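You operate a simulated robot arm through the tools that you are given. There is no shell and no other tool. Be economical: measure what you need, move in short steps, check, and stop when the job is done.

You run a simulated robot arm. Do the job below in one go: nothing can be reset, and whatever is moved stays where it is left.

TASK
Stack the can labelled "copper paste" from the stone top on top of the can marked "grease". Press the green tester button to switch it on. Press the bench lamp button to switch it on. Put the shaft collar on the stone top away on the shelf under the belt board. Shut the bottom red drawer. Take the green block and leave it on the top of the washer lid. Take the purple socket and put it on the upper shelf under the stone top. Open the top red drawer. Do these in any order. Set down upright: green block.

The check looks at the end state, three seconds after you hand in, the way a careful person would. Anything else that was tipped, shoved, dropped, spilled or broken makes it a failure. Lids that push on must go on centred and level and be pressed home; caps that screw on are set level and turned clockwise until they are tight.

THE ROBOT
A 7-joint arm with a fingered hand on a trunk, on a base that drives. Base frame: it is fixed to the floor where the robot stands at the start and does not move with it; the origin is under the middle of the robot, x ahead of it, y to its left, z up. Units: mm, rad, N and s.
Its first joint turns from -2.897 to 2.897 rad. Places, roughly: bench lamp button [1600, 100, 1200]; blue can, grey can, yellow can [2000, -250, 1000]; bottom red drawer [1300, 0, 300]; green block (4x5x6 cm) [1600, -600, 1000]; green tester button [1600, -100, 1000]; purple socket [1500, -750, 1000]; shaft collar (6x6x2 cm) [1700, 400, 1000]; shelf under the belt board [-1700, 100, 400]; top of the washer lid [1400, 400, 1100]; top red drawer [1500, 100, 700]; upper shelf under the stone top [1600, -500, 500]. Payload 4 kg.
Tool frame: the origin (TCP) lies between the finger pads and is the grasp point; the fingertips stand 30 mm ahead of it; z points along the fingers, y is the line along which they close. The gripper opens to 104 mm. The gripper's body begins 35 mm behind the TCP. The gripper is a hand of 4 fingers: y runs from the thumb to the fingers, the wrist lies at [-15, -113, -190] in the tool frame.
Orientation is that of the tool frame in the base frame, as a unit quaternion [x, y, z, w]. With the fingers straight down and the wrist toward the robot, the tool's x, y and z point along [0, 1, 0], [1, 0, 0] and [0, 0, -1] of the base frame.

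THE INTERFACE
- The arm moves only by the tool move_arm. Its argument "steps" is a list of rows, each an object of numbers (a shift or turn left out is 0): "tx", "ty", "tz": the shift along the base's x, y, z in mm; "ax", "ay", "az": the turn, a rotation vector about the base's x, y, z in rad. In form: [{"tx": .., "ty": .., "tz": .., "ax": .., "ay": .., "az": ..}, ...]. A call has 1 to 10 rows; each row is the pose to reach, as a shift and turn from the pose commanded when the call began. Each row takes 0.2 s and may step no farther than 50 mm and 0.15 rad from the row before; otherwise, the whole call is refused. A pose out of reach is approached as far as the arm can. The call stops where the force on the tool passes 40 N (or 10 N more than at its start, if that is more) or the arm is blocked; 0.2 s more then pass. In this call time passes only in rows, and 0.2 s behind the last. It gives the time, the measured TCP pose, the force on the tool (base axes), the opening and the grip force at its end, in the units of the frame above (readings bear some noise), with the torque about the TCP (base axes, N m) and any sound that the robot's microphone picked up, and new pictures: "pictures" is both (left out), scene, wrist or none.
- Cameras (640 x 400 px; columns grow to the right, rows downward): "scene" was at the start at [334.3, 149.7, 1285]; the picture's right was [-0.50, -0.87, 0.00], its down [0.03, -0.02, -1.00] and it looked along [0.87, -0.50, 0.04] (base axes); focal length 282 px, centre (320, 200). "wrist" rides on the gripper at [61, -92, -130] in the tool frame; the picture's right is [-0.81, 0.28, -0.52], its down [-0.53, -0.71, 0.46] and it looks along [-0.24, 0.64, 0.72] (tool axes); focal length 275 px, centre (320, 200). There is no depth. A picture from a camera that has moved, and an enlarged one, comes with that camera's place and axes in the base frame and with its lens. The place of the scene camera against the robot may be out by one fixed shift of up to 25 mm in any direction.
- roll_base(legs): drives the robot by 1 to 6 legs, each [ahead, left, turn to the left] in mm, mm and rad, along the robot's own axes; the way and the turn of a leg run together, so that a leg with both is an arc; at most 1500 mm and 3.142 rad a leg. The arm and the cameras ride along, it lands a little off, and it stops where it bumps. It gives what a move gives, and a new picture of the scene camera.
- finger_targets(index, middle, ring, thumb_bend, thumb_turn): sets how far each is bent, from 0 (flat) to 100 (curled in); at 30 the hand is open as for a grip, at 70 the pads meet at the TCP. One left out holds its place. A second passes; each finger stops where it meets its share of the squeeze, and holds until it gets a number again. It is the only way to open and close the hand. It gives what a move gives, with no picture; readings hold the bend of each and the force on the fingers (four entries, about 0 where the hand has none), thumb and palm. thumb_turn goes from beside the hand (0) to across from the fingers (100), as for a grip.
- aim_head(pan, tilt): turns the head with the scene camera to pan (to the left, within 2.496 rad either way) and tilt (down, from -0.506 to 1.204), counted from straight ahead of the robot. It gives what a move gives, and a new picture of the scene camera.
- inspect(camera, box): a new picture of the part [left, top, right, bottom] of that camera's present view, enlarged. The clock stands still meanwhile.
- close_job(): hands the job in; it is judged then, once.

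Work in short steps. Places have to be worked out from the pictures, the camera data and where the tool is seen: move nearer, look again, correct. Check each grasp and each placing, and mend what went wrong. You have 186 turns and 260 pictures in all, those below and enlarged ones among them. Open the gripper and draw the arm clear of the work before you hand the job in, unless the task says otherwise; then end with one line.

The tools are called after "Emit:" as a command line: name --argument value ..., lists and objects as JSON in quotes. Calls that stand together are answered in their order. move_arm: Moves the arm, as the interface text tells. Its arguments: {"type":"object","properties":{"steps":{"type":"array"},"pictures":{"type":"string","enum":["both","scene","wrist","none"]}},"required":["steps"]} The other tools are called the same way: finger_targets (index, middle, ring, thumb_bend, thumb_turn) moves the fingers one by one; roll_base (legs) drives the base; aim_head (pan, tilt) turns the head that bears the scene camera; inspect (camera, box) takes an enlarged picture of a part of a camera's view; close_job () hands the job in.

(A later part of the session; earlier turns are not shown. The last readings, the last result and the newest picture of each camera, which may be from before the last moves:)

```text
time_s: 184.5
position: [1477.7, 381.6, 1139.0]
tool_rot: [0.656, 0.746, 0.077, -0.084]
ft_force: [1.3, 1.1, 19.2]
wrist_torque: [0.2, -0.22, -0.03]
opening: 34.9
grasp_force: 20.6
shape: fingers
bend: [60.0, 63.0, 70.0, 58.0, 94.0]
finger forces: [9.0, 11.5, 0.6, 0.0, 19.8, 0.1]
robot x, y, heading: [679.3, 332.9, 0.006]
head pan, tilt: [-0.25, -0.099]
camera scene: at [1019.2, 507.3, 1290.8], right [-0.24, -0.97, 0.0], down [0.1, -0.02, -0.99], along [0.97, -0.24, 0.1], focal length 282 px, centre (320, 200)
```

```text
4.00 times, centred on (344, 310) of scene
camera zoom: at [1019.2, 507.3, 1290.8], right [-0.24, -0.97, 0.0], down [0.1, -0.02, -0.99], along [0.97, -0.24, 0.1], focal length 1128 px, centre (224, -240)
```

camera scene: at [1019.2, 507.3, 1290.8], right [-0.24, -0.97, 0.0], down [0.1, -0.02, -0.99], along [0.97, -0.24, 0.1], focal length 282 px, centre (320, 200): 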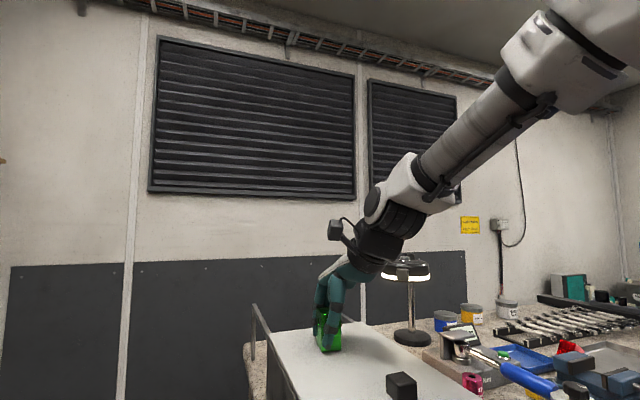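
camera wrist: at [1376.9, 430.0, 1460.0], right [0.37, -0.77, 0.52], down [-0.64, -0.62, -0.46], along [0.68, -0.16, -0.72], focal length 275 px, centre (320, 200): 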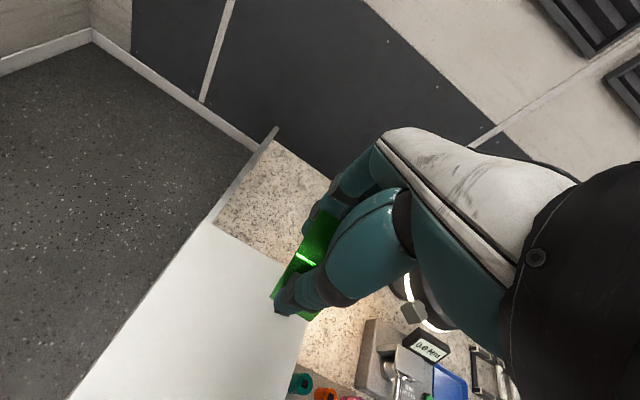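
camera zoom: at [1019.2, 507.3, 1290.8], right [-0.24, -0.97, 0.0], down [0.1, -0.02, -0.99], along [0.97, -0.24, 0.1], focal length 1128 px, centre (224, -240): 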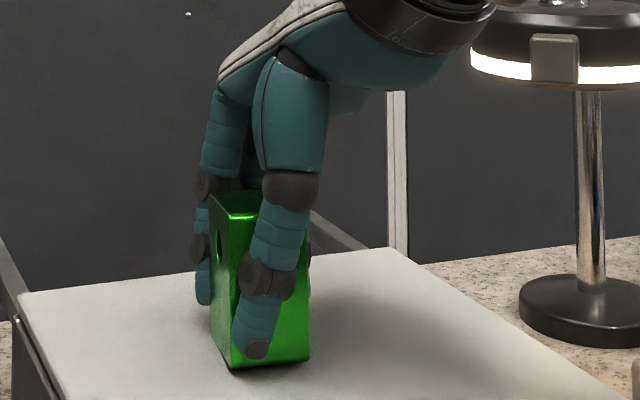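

Block stands flat on the lid. I relieve the load 2 mm and release gradually.

Emit:
move_arm --steps '[{"tz": 2}]' --pictures "none"

Emit:
finger_targets --index 52 --middle 54 --ring 52 --thumb_bend 50

Emit:
finger_targets --index 35 --middle 35 --ring 35 --thumb_bend 35

Emit:
inspect --camera "scene" --box '[264, 260, 424, 360]'

```text
time_s: 184.9
position: [1477.1, 382.5, 1141.5]
tool_rot: [0.655, 0.747, 0.076, -0.084]
ft_force: [2.6, 0.2, 7.9]
wrist_torque: [0.01, -0.23, 0.01]
opening: 34.7
grasp_force: 19.7
shape: fingers
bend: [60.0, 63.0, 70.0, 58.0, 94.0]
finger forces: [9.9, 10.3, 0.7, 0.1, 17.9, 0.0]
robot x, y, heading: [680.4, 332.7, 0.007]
head pan, tilt: [-0.25, -0.099]
```

```text
time_s: 185.9
position: [1477.7, 382.6, 1141.8]
tool_rot: [0.656, 0.746, 0.078, -0.083]
ft_force: [-0.6, -0.2, -0.5]
wrist_torque: [-0.01, -0.04, 0.02]
opening: 49.9
grasp_force: 0.3
shape: fingers
bend: [52.0, 54.0, 52.0, 50.0, 97.0]
finger forces: [0.1, 0.0, 0.0, 0.0, 0.6, 0.0]
robot x, y, heading: [679.2, 329.7, 0.006]
head pan, tilt: [-0.25, -0.099]
```

```text
time_s: 186.9
position: [1478.4, 382.8, 1142.0]
tool_rot: [0.656, 0.747, 0.078, -0.082]
ft_force: [-0.1, 0.1, -0.2]
wrist_torque: [0.01, 0.0, 0.0]
opening: 90.4
grasp_force: 0.2
shape: fingers
bend: [35.0, 35.0, 35.0, 35.0, 97.0]
finger forces: [0.1, 0.0, 0.0, 0.1, 0.1, 0.0]
robot x, y, heading: [683.0, 335.2, -0.0]
head pan, tilt: [-0.25, -0.099]
```

```text
4.00 times, centred on (344, 310) of scene
camera zoom: at [1019.8, 507.3, 1290.6], right [-0.24, -0.97, 0.0], down [0.1, -0.02, -1.0], along [0.97, -0.24, 0.1], focal length 1128 px, centre (224, -240)
```

zoom: 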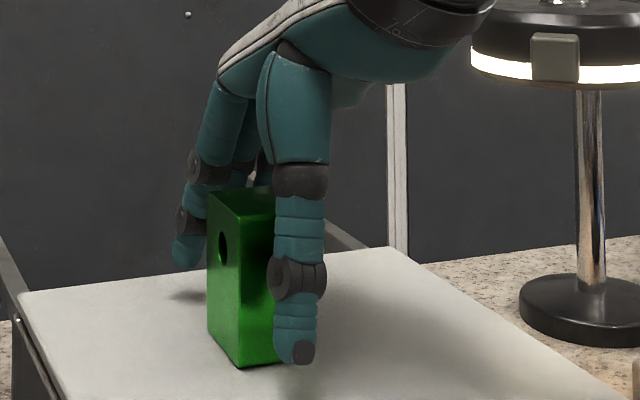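

The block stands upright on its own. I retreat along the tool axis and straighten the hand.

Emit:
move_arm --steps '[{"ty": -9, "tz": 40}, {"ty": -18, "tz": 80}, {"ty": -27, "tz": 125}, {"ty": -27, "tz": 165, "ax": -0.1, "ay": -0.014}, {"ty": -27, "tz": 190, "ax": -0.2, "ay": -0.028, "az": -0.07}, {"ty": -27, "tz": 190, "ax": -0.232, "ay": -0.032, "az": -0.14}]' --pictures "none"

Emit:
aim_head --pan -0.4 --tilt 0.4

Emit:
inspect --camera "scene" --box '[380, 90, 640, 250]'

```text
time_s: 188.3
position: [1479.2, 356.8, 1330.9]
tool_rot: [0.711, 0.703, 0.008, 0.01]
ft_force: [-0.4, -0.1, 0.3]
wrist_torque: [0.01, -0.02, 0.0]
opening: 90.3
grasp_force: 0.0
shape: fingers
bend: [35.0, 35.0, 35.0, 35.0, 97.0]
finger forces: [0.0, 0.0, 0.0, 0.1, 0.0, 0.0]
robot x, y, heading: [678.0, 330.6, 0.008]
head pan, tilt: [-0.25, -0.099]
```

```text
time_s: 189.2
position: [1478.4, 356.7, 1331.7]
tool_rot: [0.71, 0.704, 0.005, 0.01]
ft_force: [0.5, 0.9, -1.1]
wrist_torque: [-0.02, -0.03, -0.02]
opening: 90.4
grasp_force: 0.0
shape: fingers
bend: [35.0, 35.0, 35.0, 35.0, 97.0]
finger forces: [0.0, 0.1, 0.0, 0.0, 0.0, 0.1]
robot x, y, heading: [679.0, 334.3, 0.01]
head pan, tilt: [-0.4, 0.4]
camera scene: at [1020.8, 492.8, 1244.9], right [-0.38, -0.92, 0.0], down [-0.36, 0.15, -0.92], along [0.85, -0.35, -0.39], focal length 282 px, centre (320, 200)
```

scene: 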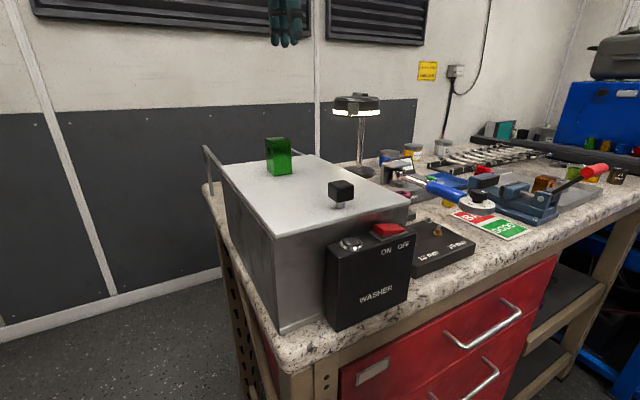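

```text
2.46 times, centred on (510, 170) of scene
camera zoom: at [1020.8, 492.8, 1244.9], right [-0.38, -0.92, 0.0], down [-0.36, 0.15, -0.92], along [0.85, -0.35, -0.39], focal length 694 px, centre (-148, 274)
```

zoom: 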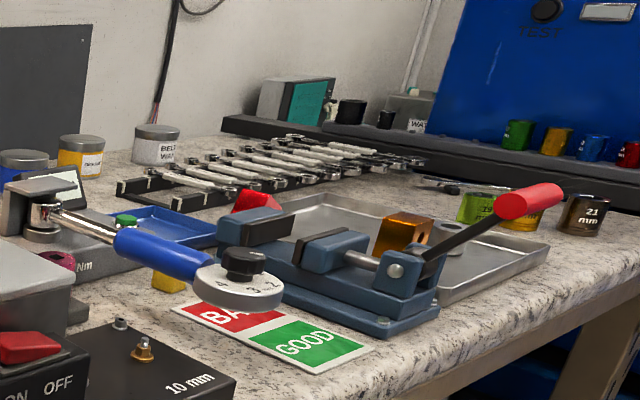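

Green block is fine on the lid. Now I go back to mend the tipped red block (originally at ≈(1550,-326) in the tray).

Emit:
roll_base --legs '[[0, -535, 0]]'

Emit:
move_arm --steps '[{"tx": 20, "ty": -20, "tz": -30}, {"tx": 40, "ty": -35, "tz": -60}, {"tx": 55, "ty": -50, "tz": -90}, {"tx": 60, "ty": -55, "tz": -120}]' --pictures "wrist"

Emit:
inspect --camera "wrist" --box '[160, 180, 400, 330]'

```text
time_s: 192.4
position: [1482.5, -184.6, 1331.1]
tool_rot: [0.711, 0.703, 0.006, 0.011]
ft_force: [-0.3, 0.5, -0.4]
wrist_torque: [-0.02, 0.05, 0.03]
opening: 90.5
grasp_force: 0.0
shape: fingers
bend: [35.0, 35.0, 35.0, 35.0, 97.0]
finger forces: [0.0, 0.0, 0.0, 0.0, 0.0, 0.1]
robot x, y, heading: [683.0, -204.9, 0.005]
head pan, tilt: [-0.4, 0.4]
camera scene: at [1024.2, -46.6, 1244.8], right [-0.38, -0.92, 0.0], down [-0.36, 0.15, -0.92], along [0.85, -0.35, -0.39], focal length 282 px, centre (320, 200)
```

scene: 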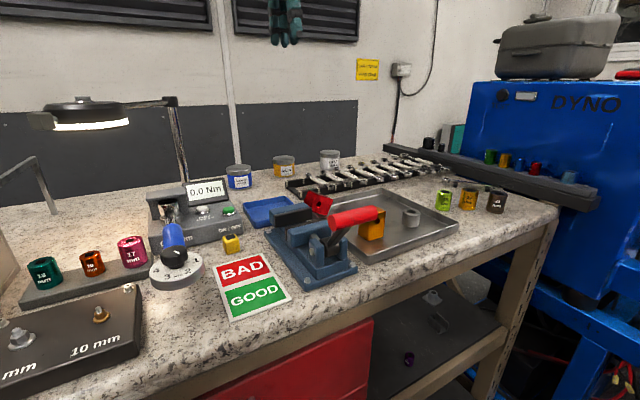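

```text
time_s: 193.4
position: [1541.3, -239.9, 1211.2]
tool_rot: [0.711, 0.703, 0.007, 0.011]
ft_force: [-1.0, 0.4, 0.6]
wrist_torque: [-0.03, 0.01, 0.0]
opening: 90.4
grasp_force: 0.1
shape: fingers
bend: [35.0, 35.0, 35.0, 35.0, 97.0]
finger forces: [0.0, 0.1, 0.0, 0.0, 0.1, 0.0]
robot x, y, heading: [680.9, -207.8, 0.007]
head pan, tilt: [-0.4, 0.4]
camera wrist: at [1447.1, -178.6, 1339.4], right [0.25, -0.81, 0.53], down [-0.71, -0.53, -0.47], along [0.66, -0.25, -0.71], focal length 275 px, centre (320, 200)
```

wrist: 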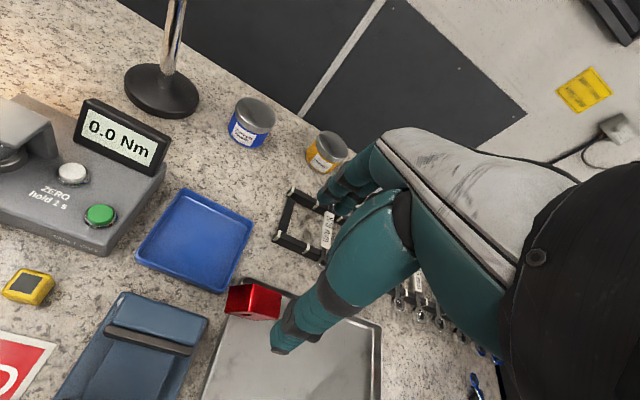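

```text
2.67 times, centred on (280, 255) of wrist
camera zoom: at [1447.1, -178.6, 1339.4], right [0.25, -0.81, 0.53], down [-0.71, -0.53, -0.47], along [0.66, -0.25, -0.71], focal length 734 px, centre (427, 53)
```

zoom: 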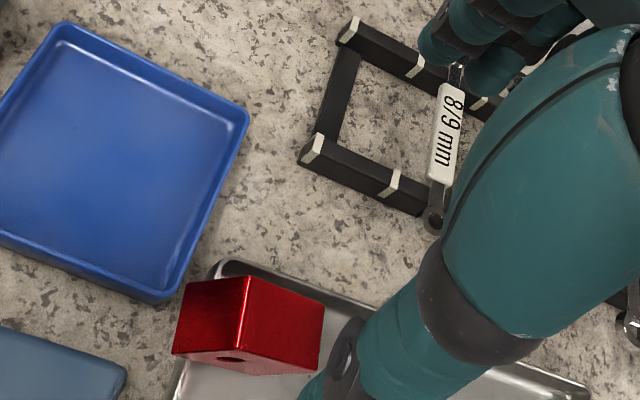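

Emit:
inspect --camera "scene" --box '[260, 160, 420, 260]'

```text
4.00 times, centred on (340, 210) of scene
camera zoom: at [1024.0, -46.6, 1244.8], right [-0.38, -0.92, 0.0], down [-0.36, 0.15, -0.92], along [0.85, -0.35, -0.39], focal length 1128 px, centre (240, 160)
```

zoom: 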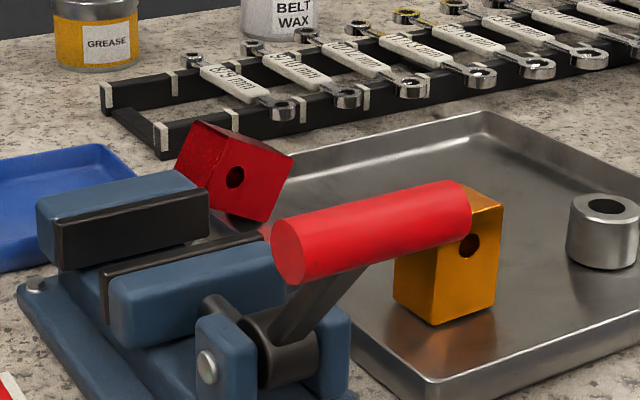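

Emit:
inspect --camera "scene" --box '[296, 184, 344, 214]'

Emit:
inspect --camera "wrist" --box '[200, 260, 312, 330]'

```text
13.33 times, centred on (320, 199) of scene
camera zoom: at [1024.0, -46.6, 1244.8], right [-0.38, -0.92, 0.0], down [-0.36, 0.15, -0.92], along [0.85, -0.35, -0.39], focal length 3762 px, centre (320, 213)
```

zoom: 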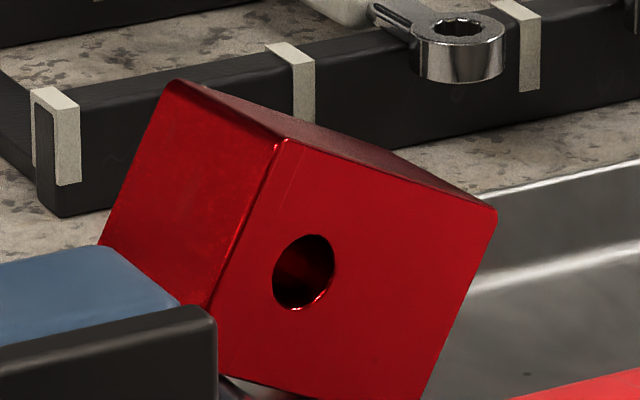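

```text
5.71 times, centred on (256, 295) of wrist
camera zoom: at [1447.1, -178.6, 1339.4], right [0.25, -0.81, 0.53], down [-0.71, -0.53, -0.47], along [0.66, -0.25, -0.71], focal length 1573 px, centre (686, -343)
```

zoom: 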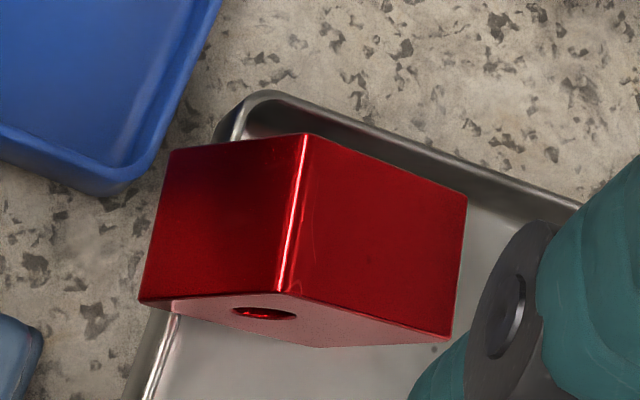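

The red block (hole was originally near its top) has tipped about 75° to the left onto the tray rim. Plan: grip it with the hand leaned one way, lift, then roll the hand the other way to stand it up. I shape the hand and go to a leaned standoff pose.

Emit:
finger_targets --index 45 --middle 45 --ring 100 --thumb_bend 45

Emit:
move_arm --steps '[{"tx": 3, "ty": 5, "tz": -20, "ax": -0.124, "ay": -0.015, "az": 0.059}, {"tx": 6, "ty": 10, "tz": -40, "ax": -0.249, "ay": -0.031, "az": 0.118}, {"tx": 9, "ty": 14, "tz": -70, "ax": -0.373, "ay": -0.046, "az": 0.176}, {"tx": 12, "ty": 19, "tz": -100, "ax": -0.498, "ay": -0.061, "az": 0.235}, {"tx": 12, "ty": 19, "tz": -140, "ax": -0.498, "ay": -0.061, "az": 0.235}]' --pictures "both"

Emit:
inspect --camera "scene" --box '[260, 140, 420, 240]'

```text
time_s: 194.4
position: [1541.9, -239.4, 1211.3]
tool_rot: [0.711, 0.703, 0.007, 0.011]
ft_force: [-0.1, 0.5, -0.3]
wrist_torque: [0.01, -0.02, -0.01]
opening: 65.5
grasp_force: 0.0
shape: fingers
bend: [45.0, 45.0, 100.0, 45.0, 97.0]
finger forces: [0.0, 0.0, 0.1, 0.0, 0.0, 0.1]
robot x, y, heading: [681.7, -205.5, 0.005]
head pan, tilt: [-0.4, 0.4]
```

```text
time_s: 195.6
position: [1554.2, -219.5, 1072.1]
tool_rot: [0.599, 0.761, -0.143, 0.205]
ft_force: [0.2, -0.5, 0.8]
wrist_torque: [-0.01, 0.0, -0.01]
opening: 65.6
grasp_force: 0.0
shape: fingers
bend: [45.0, 45.0, 100.0, 45.0, 97.0]
finger forces: [0.0, 0.1, 0.1, 0.0, 0.0, 0.0]
robot x, y, heading: [679.8, -206.8, 0.003]
head pan, tilt: [-0.4, 0.4]
camera scene: at [1024.0, -46.8, 1244.9], right [-0.38, -0.92, 0.0], down [-0.36, 0.15, -0.92], along [0.85, -0.35, -0.39], focal length 282 px, centre (320, 200)
camera wrist: at [1433.9, -131.2, 1153.3], right [0.35, -0.38, 0.85], down [-0.52, -0.84, -0.16], along [0.78, -0.39, -0.5], focal length 275 px, centre (320, 200)
```

scene: 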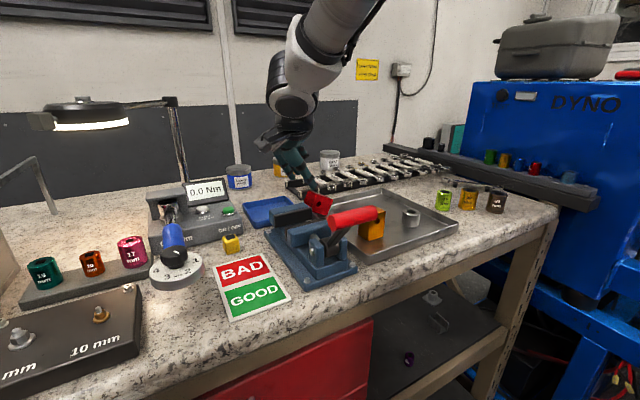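
wrist: 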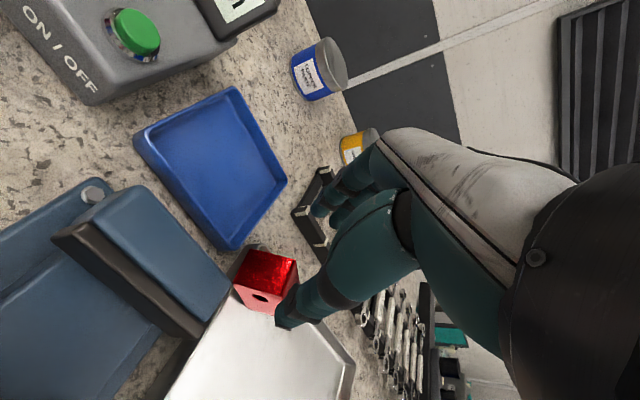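

```text
4.00 times, centred on (340, 190) of scene
camera zoom: at [1024.0, -46.8, 1244.9], right [-0.38, -0.92, 0.0], down [-0.36, 0.15, -0.92], along [0.85, -0.35, -0.39], focal length 1128 px, centre (240, 240)
```

zoom: 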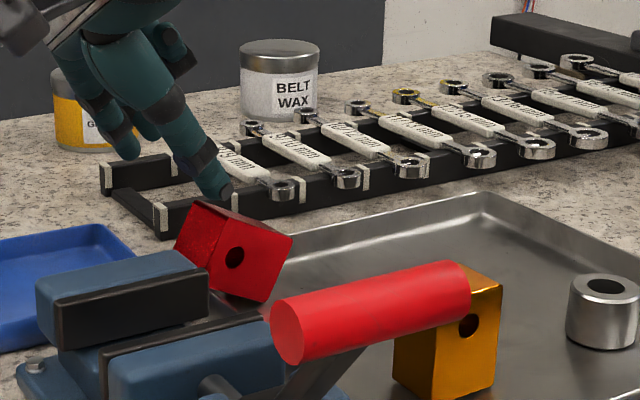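

Standoff looks right. I advance along the finger direction toward the block.

Emit:
move_arm --steps '[{"tx": 4, "ty": -14, "tz": -25}, {"tx": 7, "ty": -25, "tz": -46}, {"tx": 9, "ty": -33, "tz": -60}, {"tx": 10, "ty": -38, "tz": -70}]' --pictures "wrist"

Emit:
inspect --camera "scene" --box '[270, 160, 390, 235]'

Emit:
inspect --camera "wrist" --box '[200, 180, 400, 305]'

```text
time_s: 196.6
position: [1563.8, -257.8, 1000.7]
tool_rot: [0.599, 0.76, -0.143, 0.206]
ft_force: [0.0, -0.9, -0.1]
wrist_torque: [-0.04, -0.02, -0.03]
opening: 65.7
grasp_force: 0.2
shape: fingers
bend: [45.0, 45.0, 100.0, 45.0, 97.0]
finger forces: [0.3, 0.0, 0.0, 0.1, 0.1, 0.1]
robot x, y, heading: [680.5, -205.6, 0.009]
head pan, tilt: [-0.4, 0.4]
camera wrist: at [1444.3, -169.2, 1083.5], right [0.35, -0.38, 0.85], down [-0.52, -0.84, -0.16], along [0.78, -0.39, -0.5], focal length 275 px, centre (320, 200)
```

wrist: 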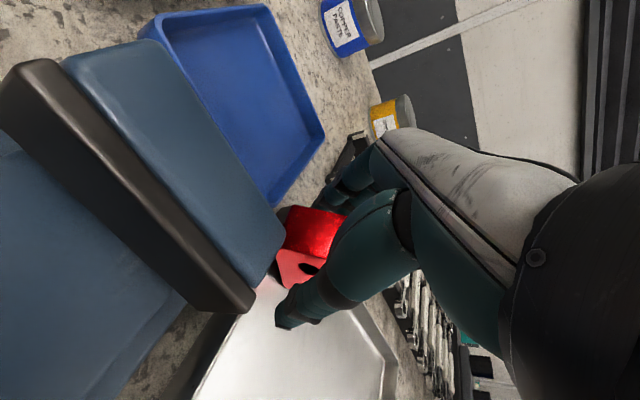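

```text
5.33 times, centred on (330, 198) of scene
camera zoom: at [1024.1, -46.6, 1244.8], right [-0.38, -0.92, 0.0], down [-0.36, 0.15, -0.92], along [0.85, -0.35, -0.39], focal length 1505 px, centre (267, 213)
```

zoom: 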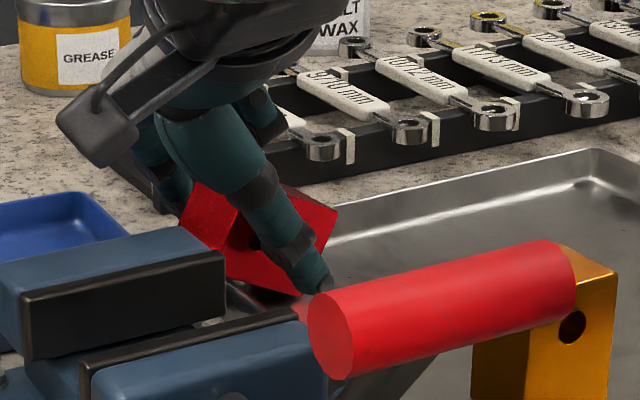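

```text
3.20 times, centred on (300, 242) of wrist
camera zoom: at [1444.3, -169.2, 1083.5], right [0.35, -0.38, 0.85], down [-0.52, -0.84, -0.16], along [0.78, -0.39, -0.5], focal length 881 px, centre (384, 64)
```

zoom: 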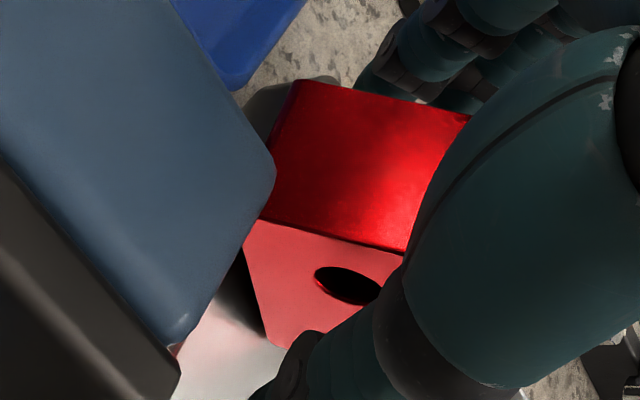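

The hand straddles the block. I close and test-lift.

Emit:
finger_targets --index 74 --middle 74 --thumb_bend 74

Emit:
move_arm --steps '[{"tz": 15}, {"tz": 40}, {"tz": 65}]' --pictures "wrist"

Emit:
inspect --camera "scene" --box '[270, 130, 390, 205]'

```text
time_s: 197.6
position: [1564.6, -256.8, 1001.4]
tool_rot: [0.599, 0.76, -0.143, 0.206]
ft_force: [9.7, 2.1, 16.0]
wrist_torque: [0.02, -0.46, 0.16]
opening: 28.3
grasp_force: 22.6
shape: fingers
bend: [58.0, 62.0, 100.0, 63.0, 96.0]
finger forces: [19.3, 12.3, 0.0, 0.0, 13.2, 0.1]
robot x, y, heading: [681.3, -208.4, 0.005]
head pan, tilt: [-0.4, 0.4]
```

```text
time_s: 198.4
position: [1563.6, -257.3, 1066.3]
tool_rot: [0.6, 0.76, -0.143, 0.205]
ft_force: [-0.4, 0.0, -2.7]
wrist_torque: [-0.02, 0.02, 0.02]
opening: 26.8
grasp_force: 15.9
shape: fingers
bend: [60.0, 65.0, 100.0, 62.0, 94.0]
finger forces: [8.1, 7.9, 0.1, 0.1, 16.2, 0.0]
robot x, y, heading: [680.3, -205.2, 0.006]
head pan, tilt: [-0.4, 0.4]
camera wrist: at [1443.5, -169.2, 1147.8], right [0.35, -0.39, 0.85], down [-0.52, -0.84, -0.16], along [0.77, -0.39, -0.5], focal length 275 px, centre (320, 200)
```

wrist: 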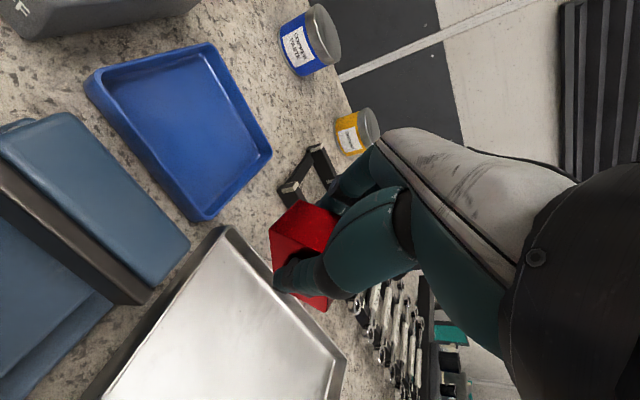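

```text
5.33 times, centred on (330, 168) of scene
camera zoom: at [1024.3, -46.5, 1244.7], right [-0.38, -0.92, 0.0], down [-0.36, 0.15, -0.92], along [0.85, -0.35, -0.39], focal length 1505 px, centre (267, 373)
```

zoom: 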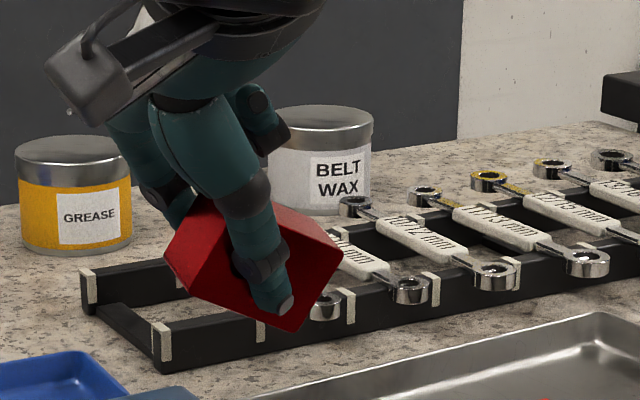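

Held and lifted. I roll the hand about the closing axis by 1.0 rad to bring the block upright.

Emit:
move_arm --steps '[{"tz": 12, "ax": 0.138, "ay": 0.034}, {"tz": 24, "ax": 0.276, "ay": 0.068}, {"tz": 36, "ax": 0.414, "ay": 0.102}, {"tz": 48, "ax": 0.552, "ay": 0.136}, {"tz": 60, "ax": 0.69, "ay": 0.17}, {"tz": 60, "ax": 0.828, "ay": 0.205}, {"tz": 60, "ax": 0.966, "ay": 0.239}]' --pictures "scene"

Emit:
inspect --camera "scene" --box '[250, 90, 410, 190]'

```text
time_s: 200.0
position: [1562.8, -257.8, 1128.2]
tool_rot: [0.605, 0.758, 0.159, -0.185]
ft_force: [0.9, 1.3, -1.6]
wrist_torque: [-0.04, 0.0, -0.03]
opening: 26.8
grasp_force: 16.2
shape: fingers
bend: [60.0, 65.0, 100.0, 62.0, 94.0]
finger forces: [8.2, 7.8, 0.0, 0.1, 15.9, 0.0]
robot x, y, heading: [685.1, -205.2, 0.005]
head pan, tilt: [-0.4, 0.4]
camera scene: at [1024.1, -46.4, 1244.8], right [-0.38, -0.92, 0.0], down [-0.36, 0.15, -0.92], along [0.85, -0.35, -0.39], focal length 282 px, centre (320, 200)
```

scene: 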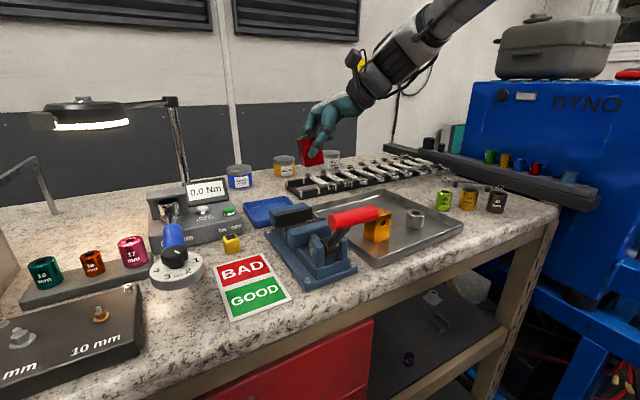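

```text
4.00 times, centred on (330, 140) of scene
camera zoom: at [1024.1, -46.4, 1244.8], right [-0.38, -0.92, 0.0], down [-0.36, 0.15, -0.92], along [0.85, -0.35, -0.39], focal length 1128 px, centre (280, 440)
```

zoom: 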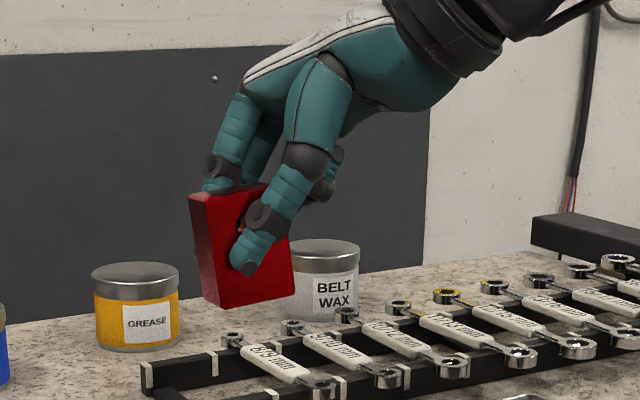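

Emit:
inspect --camera "scene" --box '[286, 130, 342, 172]'

```text
9.52 times, centred on (314, 151) of scene
camera zoom: at [1024.1, -46.4, 1244.8], right [-0.38, -0.92, 0.0], down [-0.36, 0.15, -0.92], along [0.85, -0.35, -0.39], focal length 2687 px, centre (377, 667)
```

zoom: 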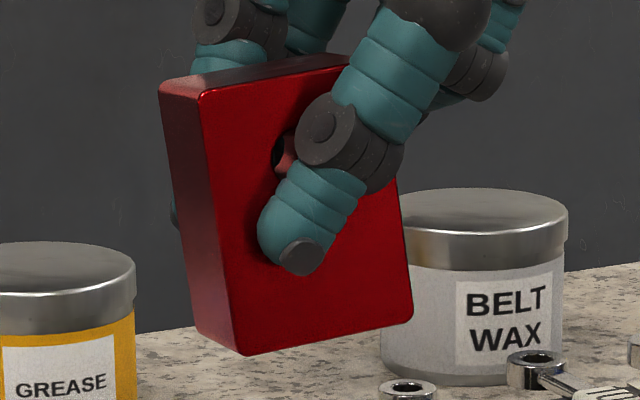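

The block is nearly upright sideways but seems pitched (top away from robot). I correct by tipping the hand -0.25 rad about y and check from both views.

Emit:
move_arm --steps '[{"ay": -0.12}, {"ay": -0.25}]' --pictures "wrist"

Emit:
inspect --camera "scene" --box '[286, 130, 342, 172]'

```text
time_s: 200.6
position: [1562.3, -257.6, 1125.8]
tool_rot: [0.581, 0.775, 0.231, -0.089]
ft_force: [-0.2, 0.8, -1.3]
wrist_torque: [-0.07, 0.01, 0.02]
opening: 26.9
grasp_force: 16.1
shape: fingers
bend: [60.0, 65.0, 100.0, 62.0, 94.0]
finger forces: [8.2, 7.7, 0.0, 0.0, 16.2, 0.0]
robot x, y, heading: [680.6, -205.2, 0.008]
head pan, tilt: [-0.4, 0.4]
camera wrist: at [1440.6, -287.2, 1242.1], right [0.44, -0.88, 0.2], down [-0.45, -0.4, -0.8], along [0.78, 0.27, -0.57], focal length 275 px, centre (320, 200)
```

wrist: 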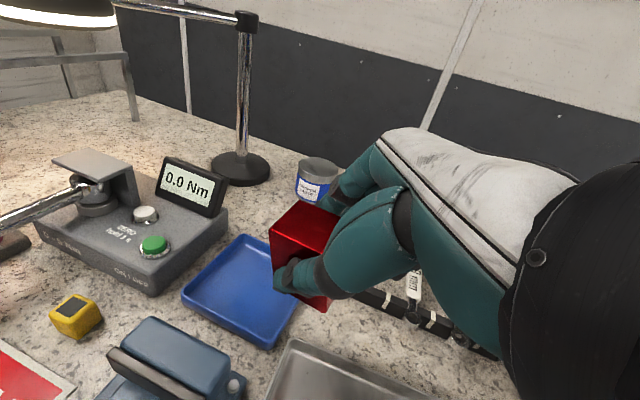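

```text
9.52 times, centred on (314, 151) of scene
camera zoom: at [1024.2, -46.4, 1244.8], right [-0.38, -0.92, 0.0], down [-0.36, 0.15, -0.92], along [0.85, -0.35, -0.39], focal length 2687 px, centre (377, 667)
```

zoom: 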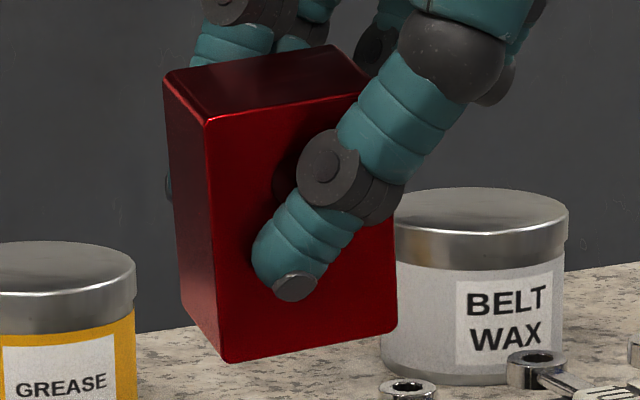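

The block is now upright in the grip. I move it over its original place in the tray and lower.

Emit:
move_arm --steps '[{"tx": -4, "ty": -40}, {"tx": -7, "ty": -79}, {"tx": -7, "ty": -79, "tz": -45}, {"tx": -7, "ty": -79, "tz": -85}]' --pictures "both"

Emit:
inspect --camera "scene" --box '[290, 150, 450, 250]'

```text
time_s: 201.6
position: [1555.9, -336.3, 1042.1]
tool_rot: [0.581, 0.775, 0.231, -0.089]
ft_force: [0.0, 1.3, -1.1]
wrist_torque: [-0.07, 0.0, -0.04]
opening: 27.0
grasp_force: 16.5
shape: fingers
bend: [60.0, 65.0, 100.0, 62.0, 94.0]
finger forces: [8.2, 7.7, 0.0, 0.0, 16.2, 0.1]
robot x, y, heading: [684.2, -205.2, 0.007]
head pan, tilt: [-0.4, 0.4]
camera scene: at [1024.0, -46.3, 1244.8], right [-0.38, -0.92, 0.0], down [-0.36, 0.15, -0.92], along [0.85, -0.35, -0.39], focal length 282 px, centre (320, 200)
camera wrist: at [1433.3, -365.3, 1158.3], right [0.44, -0.88, 0.2], down [-0.45, -0.4, -0.8], along [0.78, 0.27, -0.57], focal length 275 px, centre (320, 200)
```

scene: 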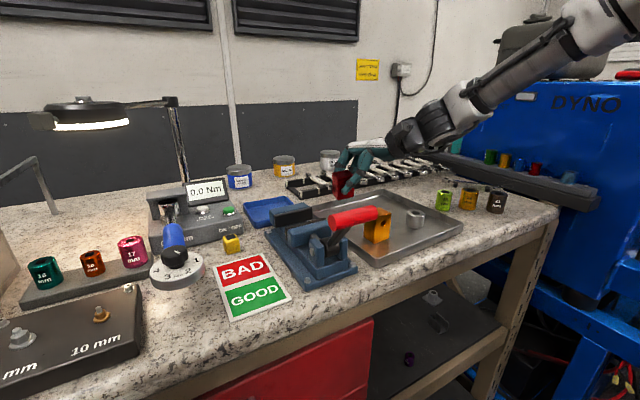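
wrist: 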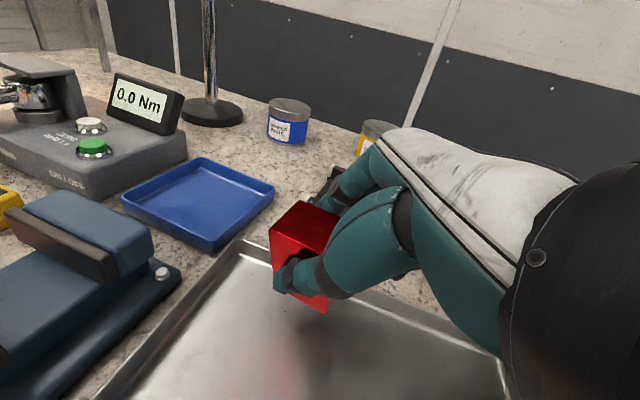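

```text
4.00 times, centred on (370, 200) of scene
camera zoom: at [1024.0, -46.3, 1244.8], right [-0.38, -0.92, 0.0], down [-0.36, 0.15, -0.92], along [0.85, -0.35, -0.39], focal length 1128 px, centre (120, 200)
```

zoom: 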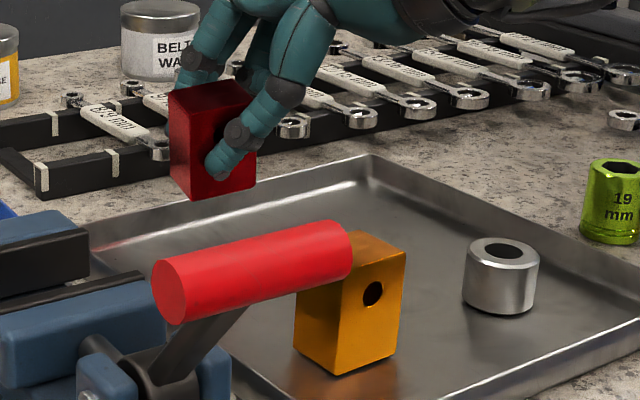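

Orange block is unmoved. I shift to the red block's original center ≈(1540,-323) and lower to contact.

Emit:
move_arm --steps '[{"tx": -14, "ty": 3, "tz": -20}, {"tx": -14, "ty": 3, "tz": -30}, {"tx": -14, "ty": 3, "tz": -36}, {"tx": -14, "ty": 3, "tz": -41}, {"tx": -14, "ty": 3, "tz": -45}, {"tx": -14, "ty": 3, "tz": -49}]' --pictures "scene"

Emit:
inspect --camera "scene" --box '[290, 150, 450, 250]'

```text
time_s: 203.0
position: [1543.3, -333.9, 993.4]
tool_rot: [0.581, 0.775, 0.233, -0.087]
ft_force: [2.4, -3.9, 26.7]
wrist_torque: [0.4, -0.02, 0.03]
opening: 27.1
grasp_force: 19.0
shape: fingers
bend: [59.0, 65.0, 100.0, 66.0, 92.0]
finger forces: [11.6, 9.1, 0.1, 0.0, 17.7, 0.1]
robot x, y, heading: [682.3, -207.5, 0.003]
head pan, tilt: [-0.4, 0.4]
camera scene: at [1023.4, -46.8, 1245.0], right [-0.38, -0.92, 0.0], down [-0.36, 0.15, -0.92], along [0.85, -0.35, -0.39], focal length 282 px, centre (320, 200)
```

scene: 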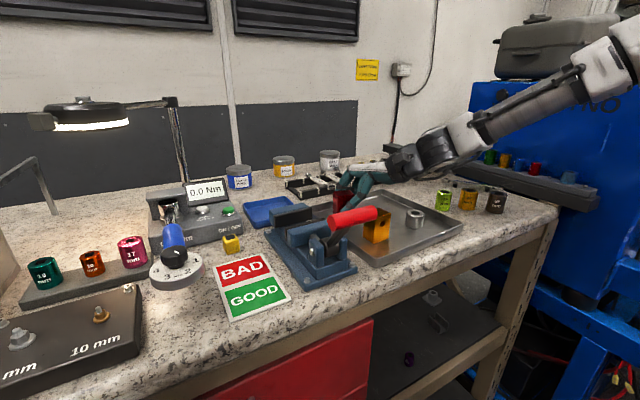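

```text
4.00 times, centred on (370, 200) of scene
camera zoom: at [1023.4, -46.8, 1245.0], right [-0.38, -0.92, 0.0], down [-0.36, 0.15, -0.92], along [0.85, -0.35, -0.39], focal length 1128 px, centre (120, 200)
```

zoom: 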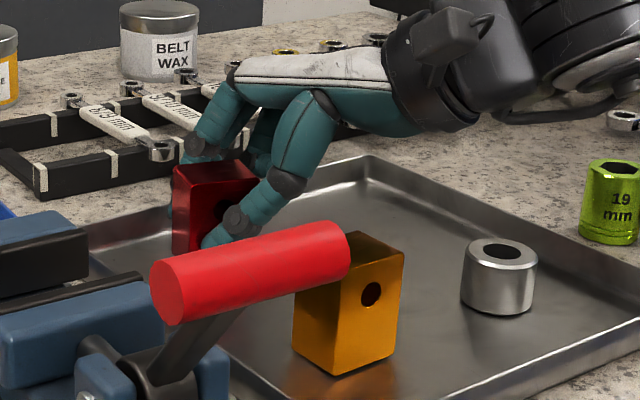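

Block is on the tray floor. I ease up and open slowly.

Emit:
move_arm --steps '[{"tz": 3}]' --pictures "none"

Emit:
finger_targets --index 53 --middle 57 --thumb_bend 55

Emit:
finger_targets --index 42 --middle 42 --thumb_bend 42

Emit:
inspect --camera "scene" --box '[290, 150, 450, 250]'

```text
time_s: 203.4
position: [1542.6, -334.5, 995.2]
tool_rot: [0.581, 0.775, 0.232, -0.09]
ft_force: [4.5, -1.0, 13.8]
wrist_torque: [0.25, 0.0, -0.02]
opening: 26.8
grasp_force: 17.9
shape: fingers
bend: [58.0, 65.0, 100.0, 66.0, 92.0]
finger forces: [11.8, 8.6, 0.0, 0.0, 16.1, 0.0]
robot x, y, heading: [684.2, -204.3, 0.004]
head pan, tilt: [-0.4, 0.4]
```

```text
time_s: 204.4
position: [1543.5, -334.0, 994.8]
tool_rot: [0.581, 0.775, 0.232, -0.089]
ft_force: [0.3, -0.5, -0.5]
wrist_torque: [0.0, 0.01, -0.01]
opening: 41.3
grasp_force: 0.1
shape: fingers
bend: [53.0, 56.0, 100.0, 55.0, 97.0]
finger forces: [0.1, 0.1, 0.0, 0.0, 0.0, 0.1]
robot x, y, heading: [682.1, -204.3, 0.006]
head pan, tilt: [-0.4, 0.4]
```

```text
time_s: 205.4
position: [1543.3, -333.5, 994.3]
tool_rot: [0.58, 0.776, 0.232, -0.089]
ft_force: [-1.5, 0.0, 1.7]
wrist_torque: [0.01, 0.02, 0.01]
opening: 71.9
grasp_force: 1.1
shape: fingers
bend: [42.0, 43.0, 100.0, 42.0, 97.0]
finger forces: [0.1, 1.4, 0.0, 0.1, 0.6, 0.0]
robot x, y, heading: [683.7, -208.0, 0.006]
head pan, tilt: [-0.4, 0.4]
```

```text
4.00 times, centred on (370, 200) of scene
camera zoom: at [1024.1, -46.7, 1244.8], right [-0.38, -0.92, 0.0], down [-0.36, 0.15, -0.92], along [0.85, -0.35, -0.39], focal length 1128 px, centre (120, 200)
```

zoom: 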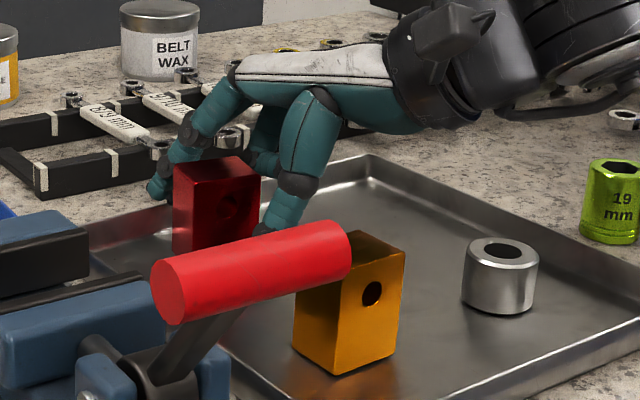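

The red block stands upright again. I retreat along the finger direction, then straighten the hand high up.

Emit:
move_arm --steps '[{"tx": -3, "ty": -9, "tz": 18}, {"tx": -6, "ty": -20, "tz": 39}, {"tx": -10, "ty": -37, "tz": 70}, {"tx": -10, "ty": -37, "tz": 110}, {"tx": -10, "ty": -20, "tz": 150, "ax": -0.115, "ay": 0.051, "az": -0.069}, {"tx": -10, "ty": 0, "tz": 190, "ax": -0.23, "ay": 0.102, "az": -0.139}, {"tx": -10, "ty": 20, "tz": 230, "ax": -0.345, "ay": 0.154, "az": -0.208}, {"tx": -10, "ty": 40, "tz": 260, "ax": -0.46, "ay": 0.205, "az": -0.278}]' --pictures "wrist"

Emit:
inspect --camera "scene" --box '[290, 150, 450, 250]'

```text
time_s: 207.2
position: [1532.1, -296.2, 1255.7]
tool_rot: [0.708, 0.706, -0.001, 0.001]
ft_force: [0.7, -1.2, -0.2]
wrist_torque: [0.05, -0.01, 0.01]
opening: 72.3
grasp_force: 0.1
shape: fingers
bend: [42.0, 42.0, 100.0, 42.0, 97.0]
finger forces: [0.0, 0.0, 0.0, 0.0, 0.0, 0.0]
robot x, y, heading: [681.4, -203.7, 0.002]
head pan, tilt: [-0.4, 0.4]
camera wrist: at [1440.2, -235.8, 1386.6], right [0.27, -0.81, 0.52], down [-0.71, -0.53, -0.45], along [0.64, -0.25, -0.72], focal length 275 px, centre (320, 200)
```

wrist: 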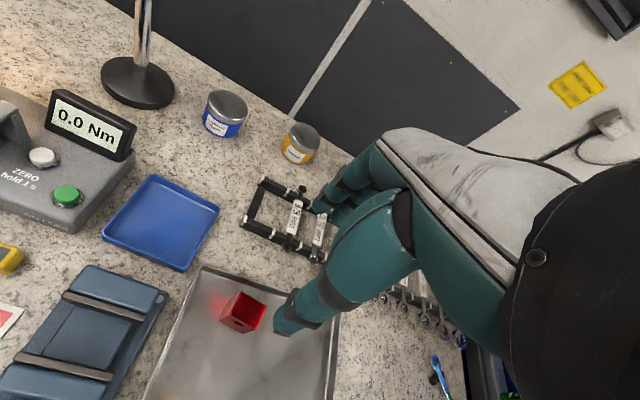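

```text
4.00 times, centred on (370, 200) of scene
camera zoom: at [1024.3, -47.2, 1244.8], right [-0.39, -0.92, 0.0], down [-0.36, 0.15, -0.92], along [0.85, -0.35, -0.39], focal length 1128 px, centre (120, 200)
```

zoom: 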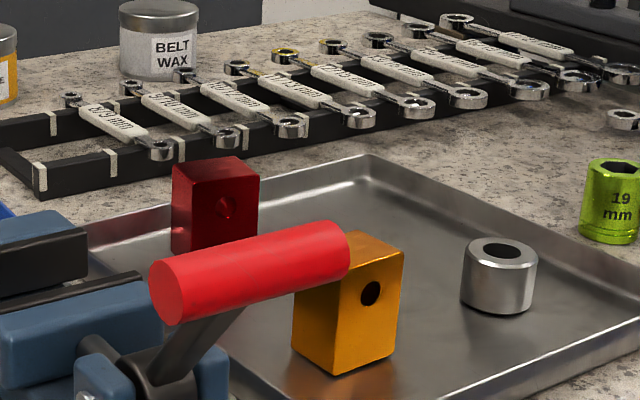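

Red block is restored. Now the cans: blue ≈(1855,-123), grease ≈(1895,-282), lids at z≈1000. I drive closer step by step with the hand high.

Emit:
finger_targets --index 30 --middle 30 --ring 30 --thumb_bend 30

Emit:
move_arm --steps '[{"tz": 40}, {"tz": 70}]' --pictures "none"

Emit:
roll_base --legs '[[150, 0, 0], [60, 0, 0]]'

Emit:
move_arm --steps '[{"tx": 0}]' --pictures "wrist"

```text
time_s: 208.2
position: [1532.4, -292.8, 1256.3]
tool_rot: [0.707, 0.708, 0.001, 0.0]
ft_force: [-0.5, -0.3, 0.4]
wrist_torque: [0.01, -0.01, 0.01]
opening: 102.8
grasp_force: 0.2
shape: fingers
bend: [30.0, 30.0, 30.0, 30.0, 97.0]
finger forces: [0.0, 0.0, 0.0, 0.0, 0.0, 0.1]
robot x, y, heading: [681.4, -205.0, 0.01]
head pan, tilt: [-0.4, 0.4]
```

```text
time_s: 208.8
position: [1533.5, -295.1, 1326.1]
tool_rot: [0.707, 0.707, 0.0, 0.001]
ft_force: [-0.8, -0.3, 0.1]
wrist_torque: [0.01, 0.0, 0.04]
opening: 102.9
grasp_force: 0.0
shape: fingers
bend: [30.0, 30.0, 30.0, 30.0, 97.0]
finger forces: [0.0, 0.0, 0.0, 0.0, 0.0, 0.0]
robot x, y, heading: [683.6, -208.2, 0.007]
head pan, tilt: [-0.4, 0.4]
```

```text
time_s: 210.8
position: [1735.6, -291.6, 1324.1]
tool_rot: [0.705, 0.709, -0.002, 0.0]
ft_force: [-0.3, 0.4, 0.3]
wrist_torque: [-0.03, -0.02, -0.01]
opening: 103.2
grasp_force: 0.1
shape: fingers
bend: [30.0, 30.0, 30.0, 30.0, 97.0]
finger forces: [0.0, 0.0, 0.1, 0.1, 0.1, 0.0]
robot x, y, heading: [886.2, -207.4, 0.013]
head pan, tilt: [-0.4, 0.4]
stopped in leg 2: the robot was blocked; the commanded pose is now the measured one
camera scene: at [1225.8, -46.2, 1244.8], right [-0.38, -0.92, 0.0], down [-0.36, 0.15, -0.92], along [0.85, -0.35, -0.39], focal length 282 px, centre (320, 200)
```

scene: 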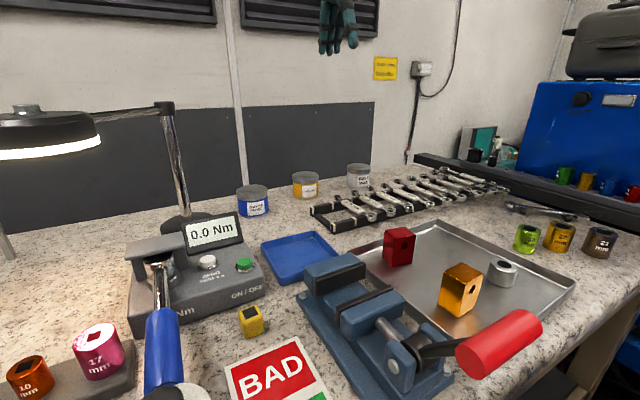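

```text
time_s: 211.2
position: [1735.0, -290.3, 1324.7]
tool_rot: [0.705, 0.709, -0.001, -0.001]
ft_force: [-1.5, -0.6, 0.9]
wrist_torque: [0.01, -0.01, -0.01]
opening: 102.9
grasp_force: 0.1
shape: fingers
bend: [30.0, 30.0, 30.0, 30.0, 97.0]
finger forces: [0.1, 0.0, 0.1, 0.1, 0.0, 0.0]
robot x, y, heading: [883.2, -205.8, 0.008]
head pan, tilt: [-0.4, 0.4]
camera wrist: at [1643.6, -232.4, 1455.1], right [0.28, -0.81, 0.52], down [-0.71, -0.54, -0.45], along [0.64, -0.24, -0.73], focal length 275 px, centre (320, 200)
```

wrist: 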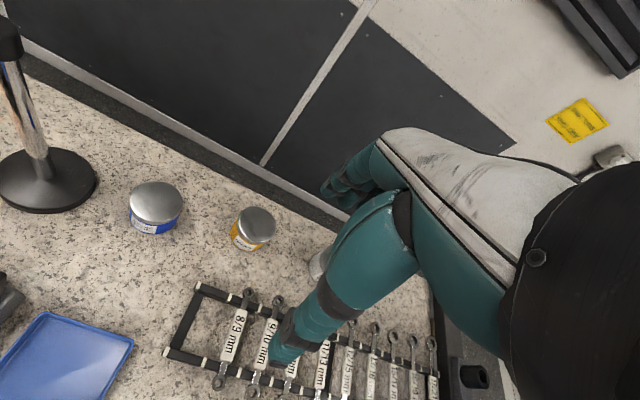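

The base is now blocked at x≈884. Blue lid ≈(1853,-125,997), grease lid ≈(1905,-287,995). I test whether the arm reaches over the grease can.

Emit:
move_arm --steps '[{"tx": 40, "tz": -20}, {"tx": 80, "tz": -40}, {"tx": 110, "tz": -70}, {"tx": 140, "tz": -100}, {"tx": 170, "ty": 3, "tz": -130}, {"tx": 170, "ty": 3, "tz": -165}]' --pictures "both"

```text
time_s: 212.6
position: [1905.3, -288.6, 1159.8]
tool_rot: [0.705, 0.709, -0.001, 0.0]
ft_force: [-0.7, -0.1, 0.2]
wrist_torque: [0.0, -0.04, -0.03]
opening: 103.0
grasp_force: 0.1
shape: fingers
bend: [30.0, 30.0, 30.0, 30.0, 97.0]
finger forces: [0.0, 0.1, 0.1, 0.0, 0.0, 0.0]
robot x, y, heading: [888.1, -203.3, 0.007]
head pan, tilt: [-0.4, 0.4]
camera scene: at [1225.6, -46.2, 1244.8], right [-0.38, -0.92, 0.0], down [-0.36, 0.15, -0.92], along [0.85, -0.35, -0.39], focal length 282 px, centre (320, 200)
camera wrist: at [1813.7, -229.9, 1290.9], right [0.28, -0.81, 0.52], down [-0.71, -0.54, -0.45], along [0.64, -0.24, -0.73], focal length 275 px, centre (320, 200)
```

scene: 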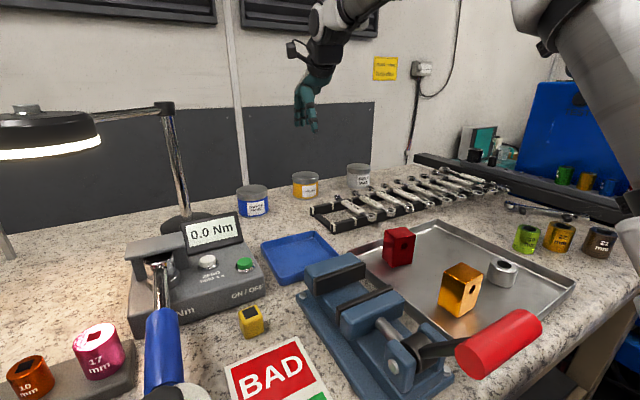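
wrist: 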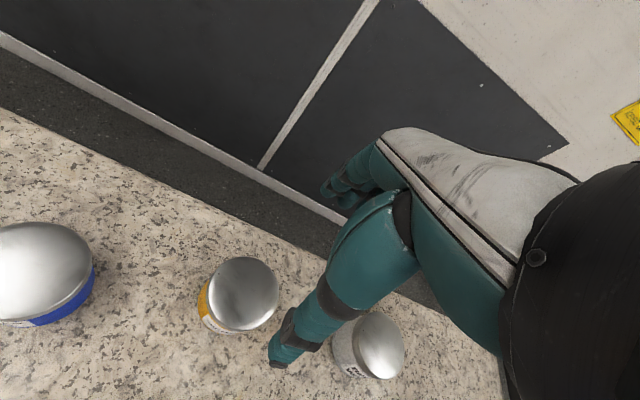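

Reach is fine. Now I move over the blue can for the grasp.

Emit:
move_arm --steps '[{"tx": -15, "ty": 45}, {"tx": -30, "ty": 90}, {"tx": -45, "ty": 130}, {"tx": -53, "ty": 159}, {"tx": -53, "ty": 159, "tz": -40}]' --pictures "wrist"

Emit:
inspect --camera "wrist" --box '[160, 180, 400, 330]'

```text
time_s: 213.8
position: [1852.4, -129.9, 1118.6]
tool_rot: [0.705, 0.709, 0.0, 0.0]
ft_force: [-0.5, -0.5, 0.9]
wrist_torque: [0.01, -0.01, -0.01]
opening: 103.0
grasp_force: 0.0
shape: fingers
bend: [30.0, 30.0, 30.0, 30.0, 97.0]
finger forces: [0.0, 0.0, 0.0, 0.0, 0.0, 0.1]
robot x, y, heading: [886.0, -208.8, 0.009]
head pan, tilt: [-0.4, 0.4]
camera wrist: at [1760.0, -70.1, 1249.3], right [0.28, -0.81, 0.52], down [-0.71, -0.54, -0.45], along [0.64, -0.24, -0.73], focal length 275 px, centre (320, 200)
```

wrist: 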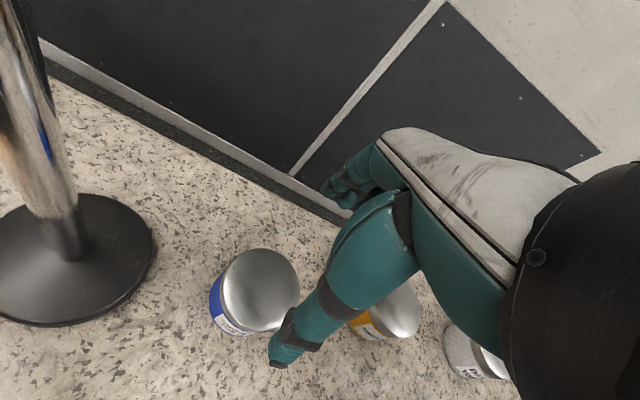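

```text
2.67 times, centred on (280, 255) of wrist
camera zoom: at [1760.0, -70.1, 1249.3], right [0.28, -0.81, 0.52], down [-0.71, -0.54, -0.45], along [0.64, -0.24, -0.73], focal length 734 px, centre (427, 53)
```

zoom: 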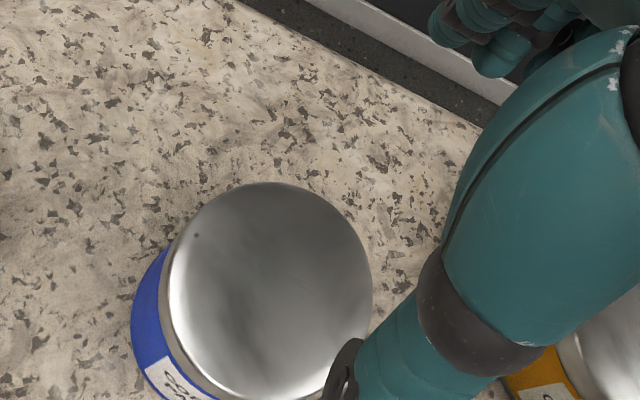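

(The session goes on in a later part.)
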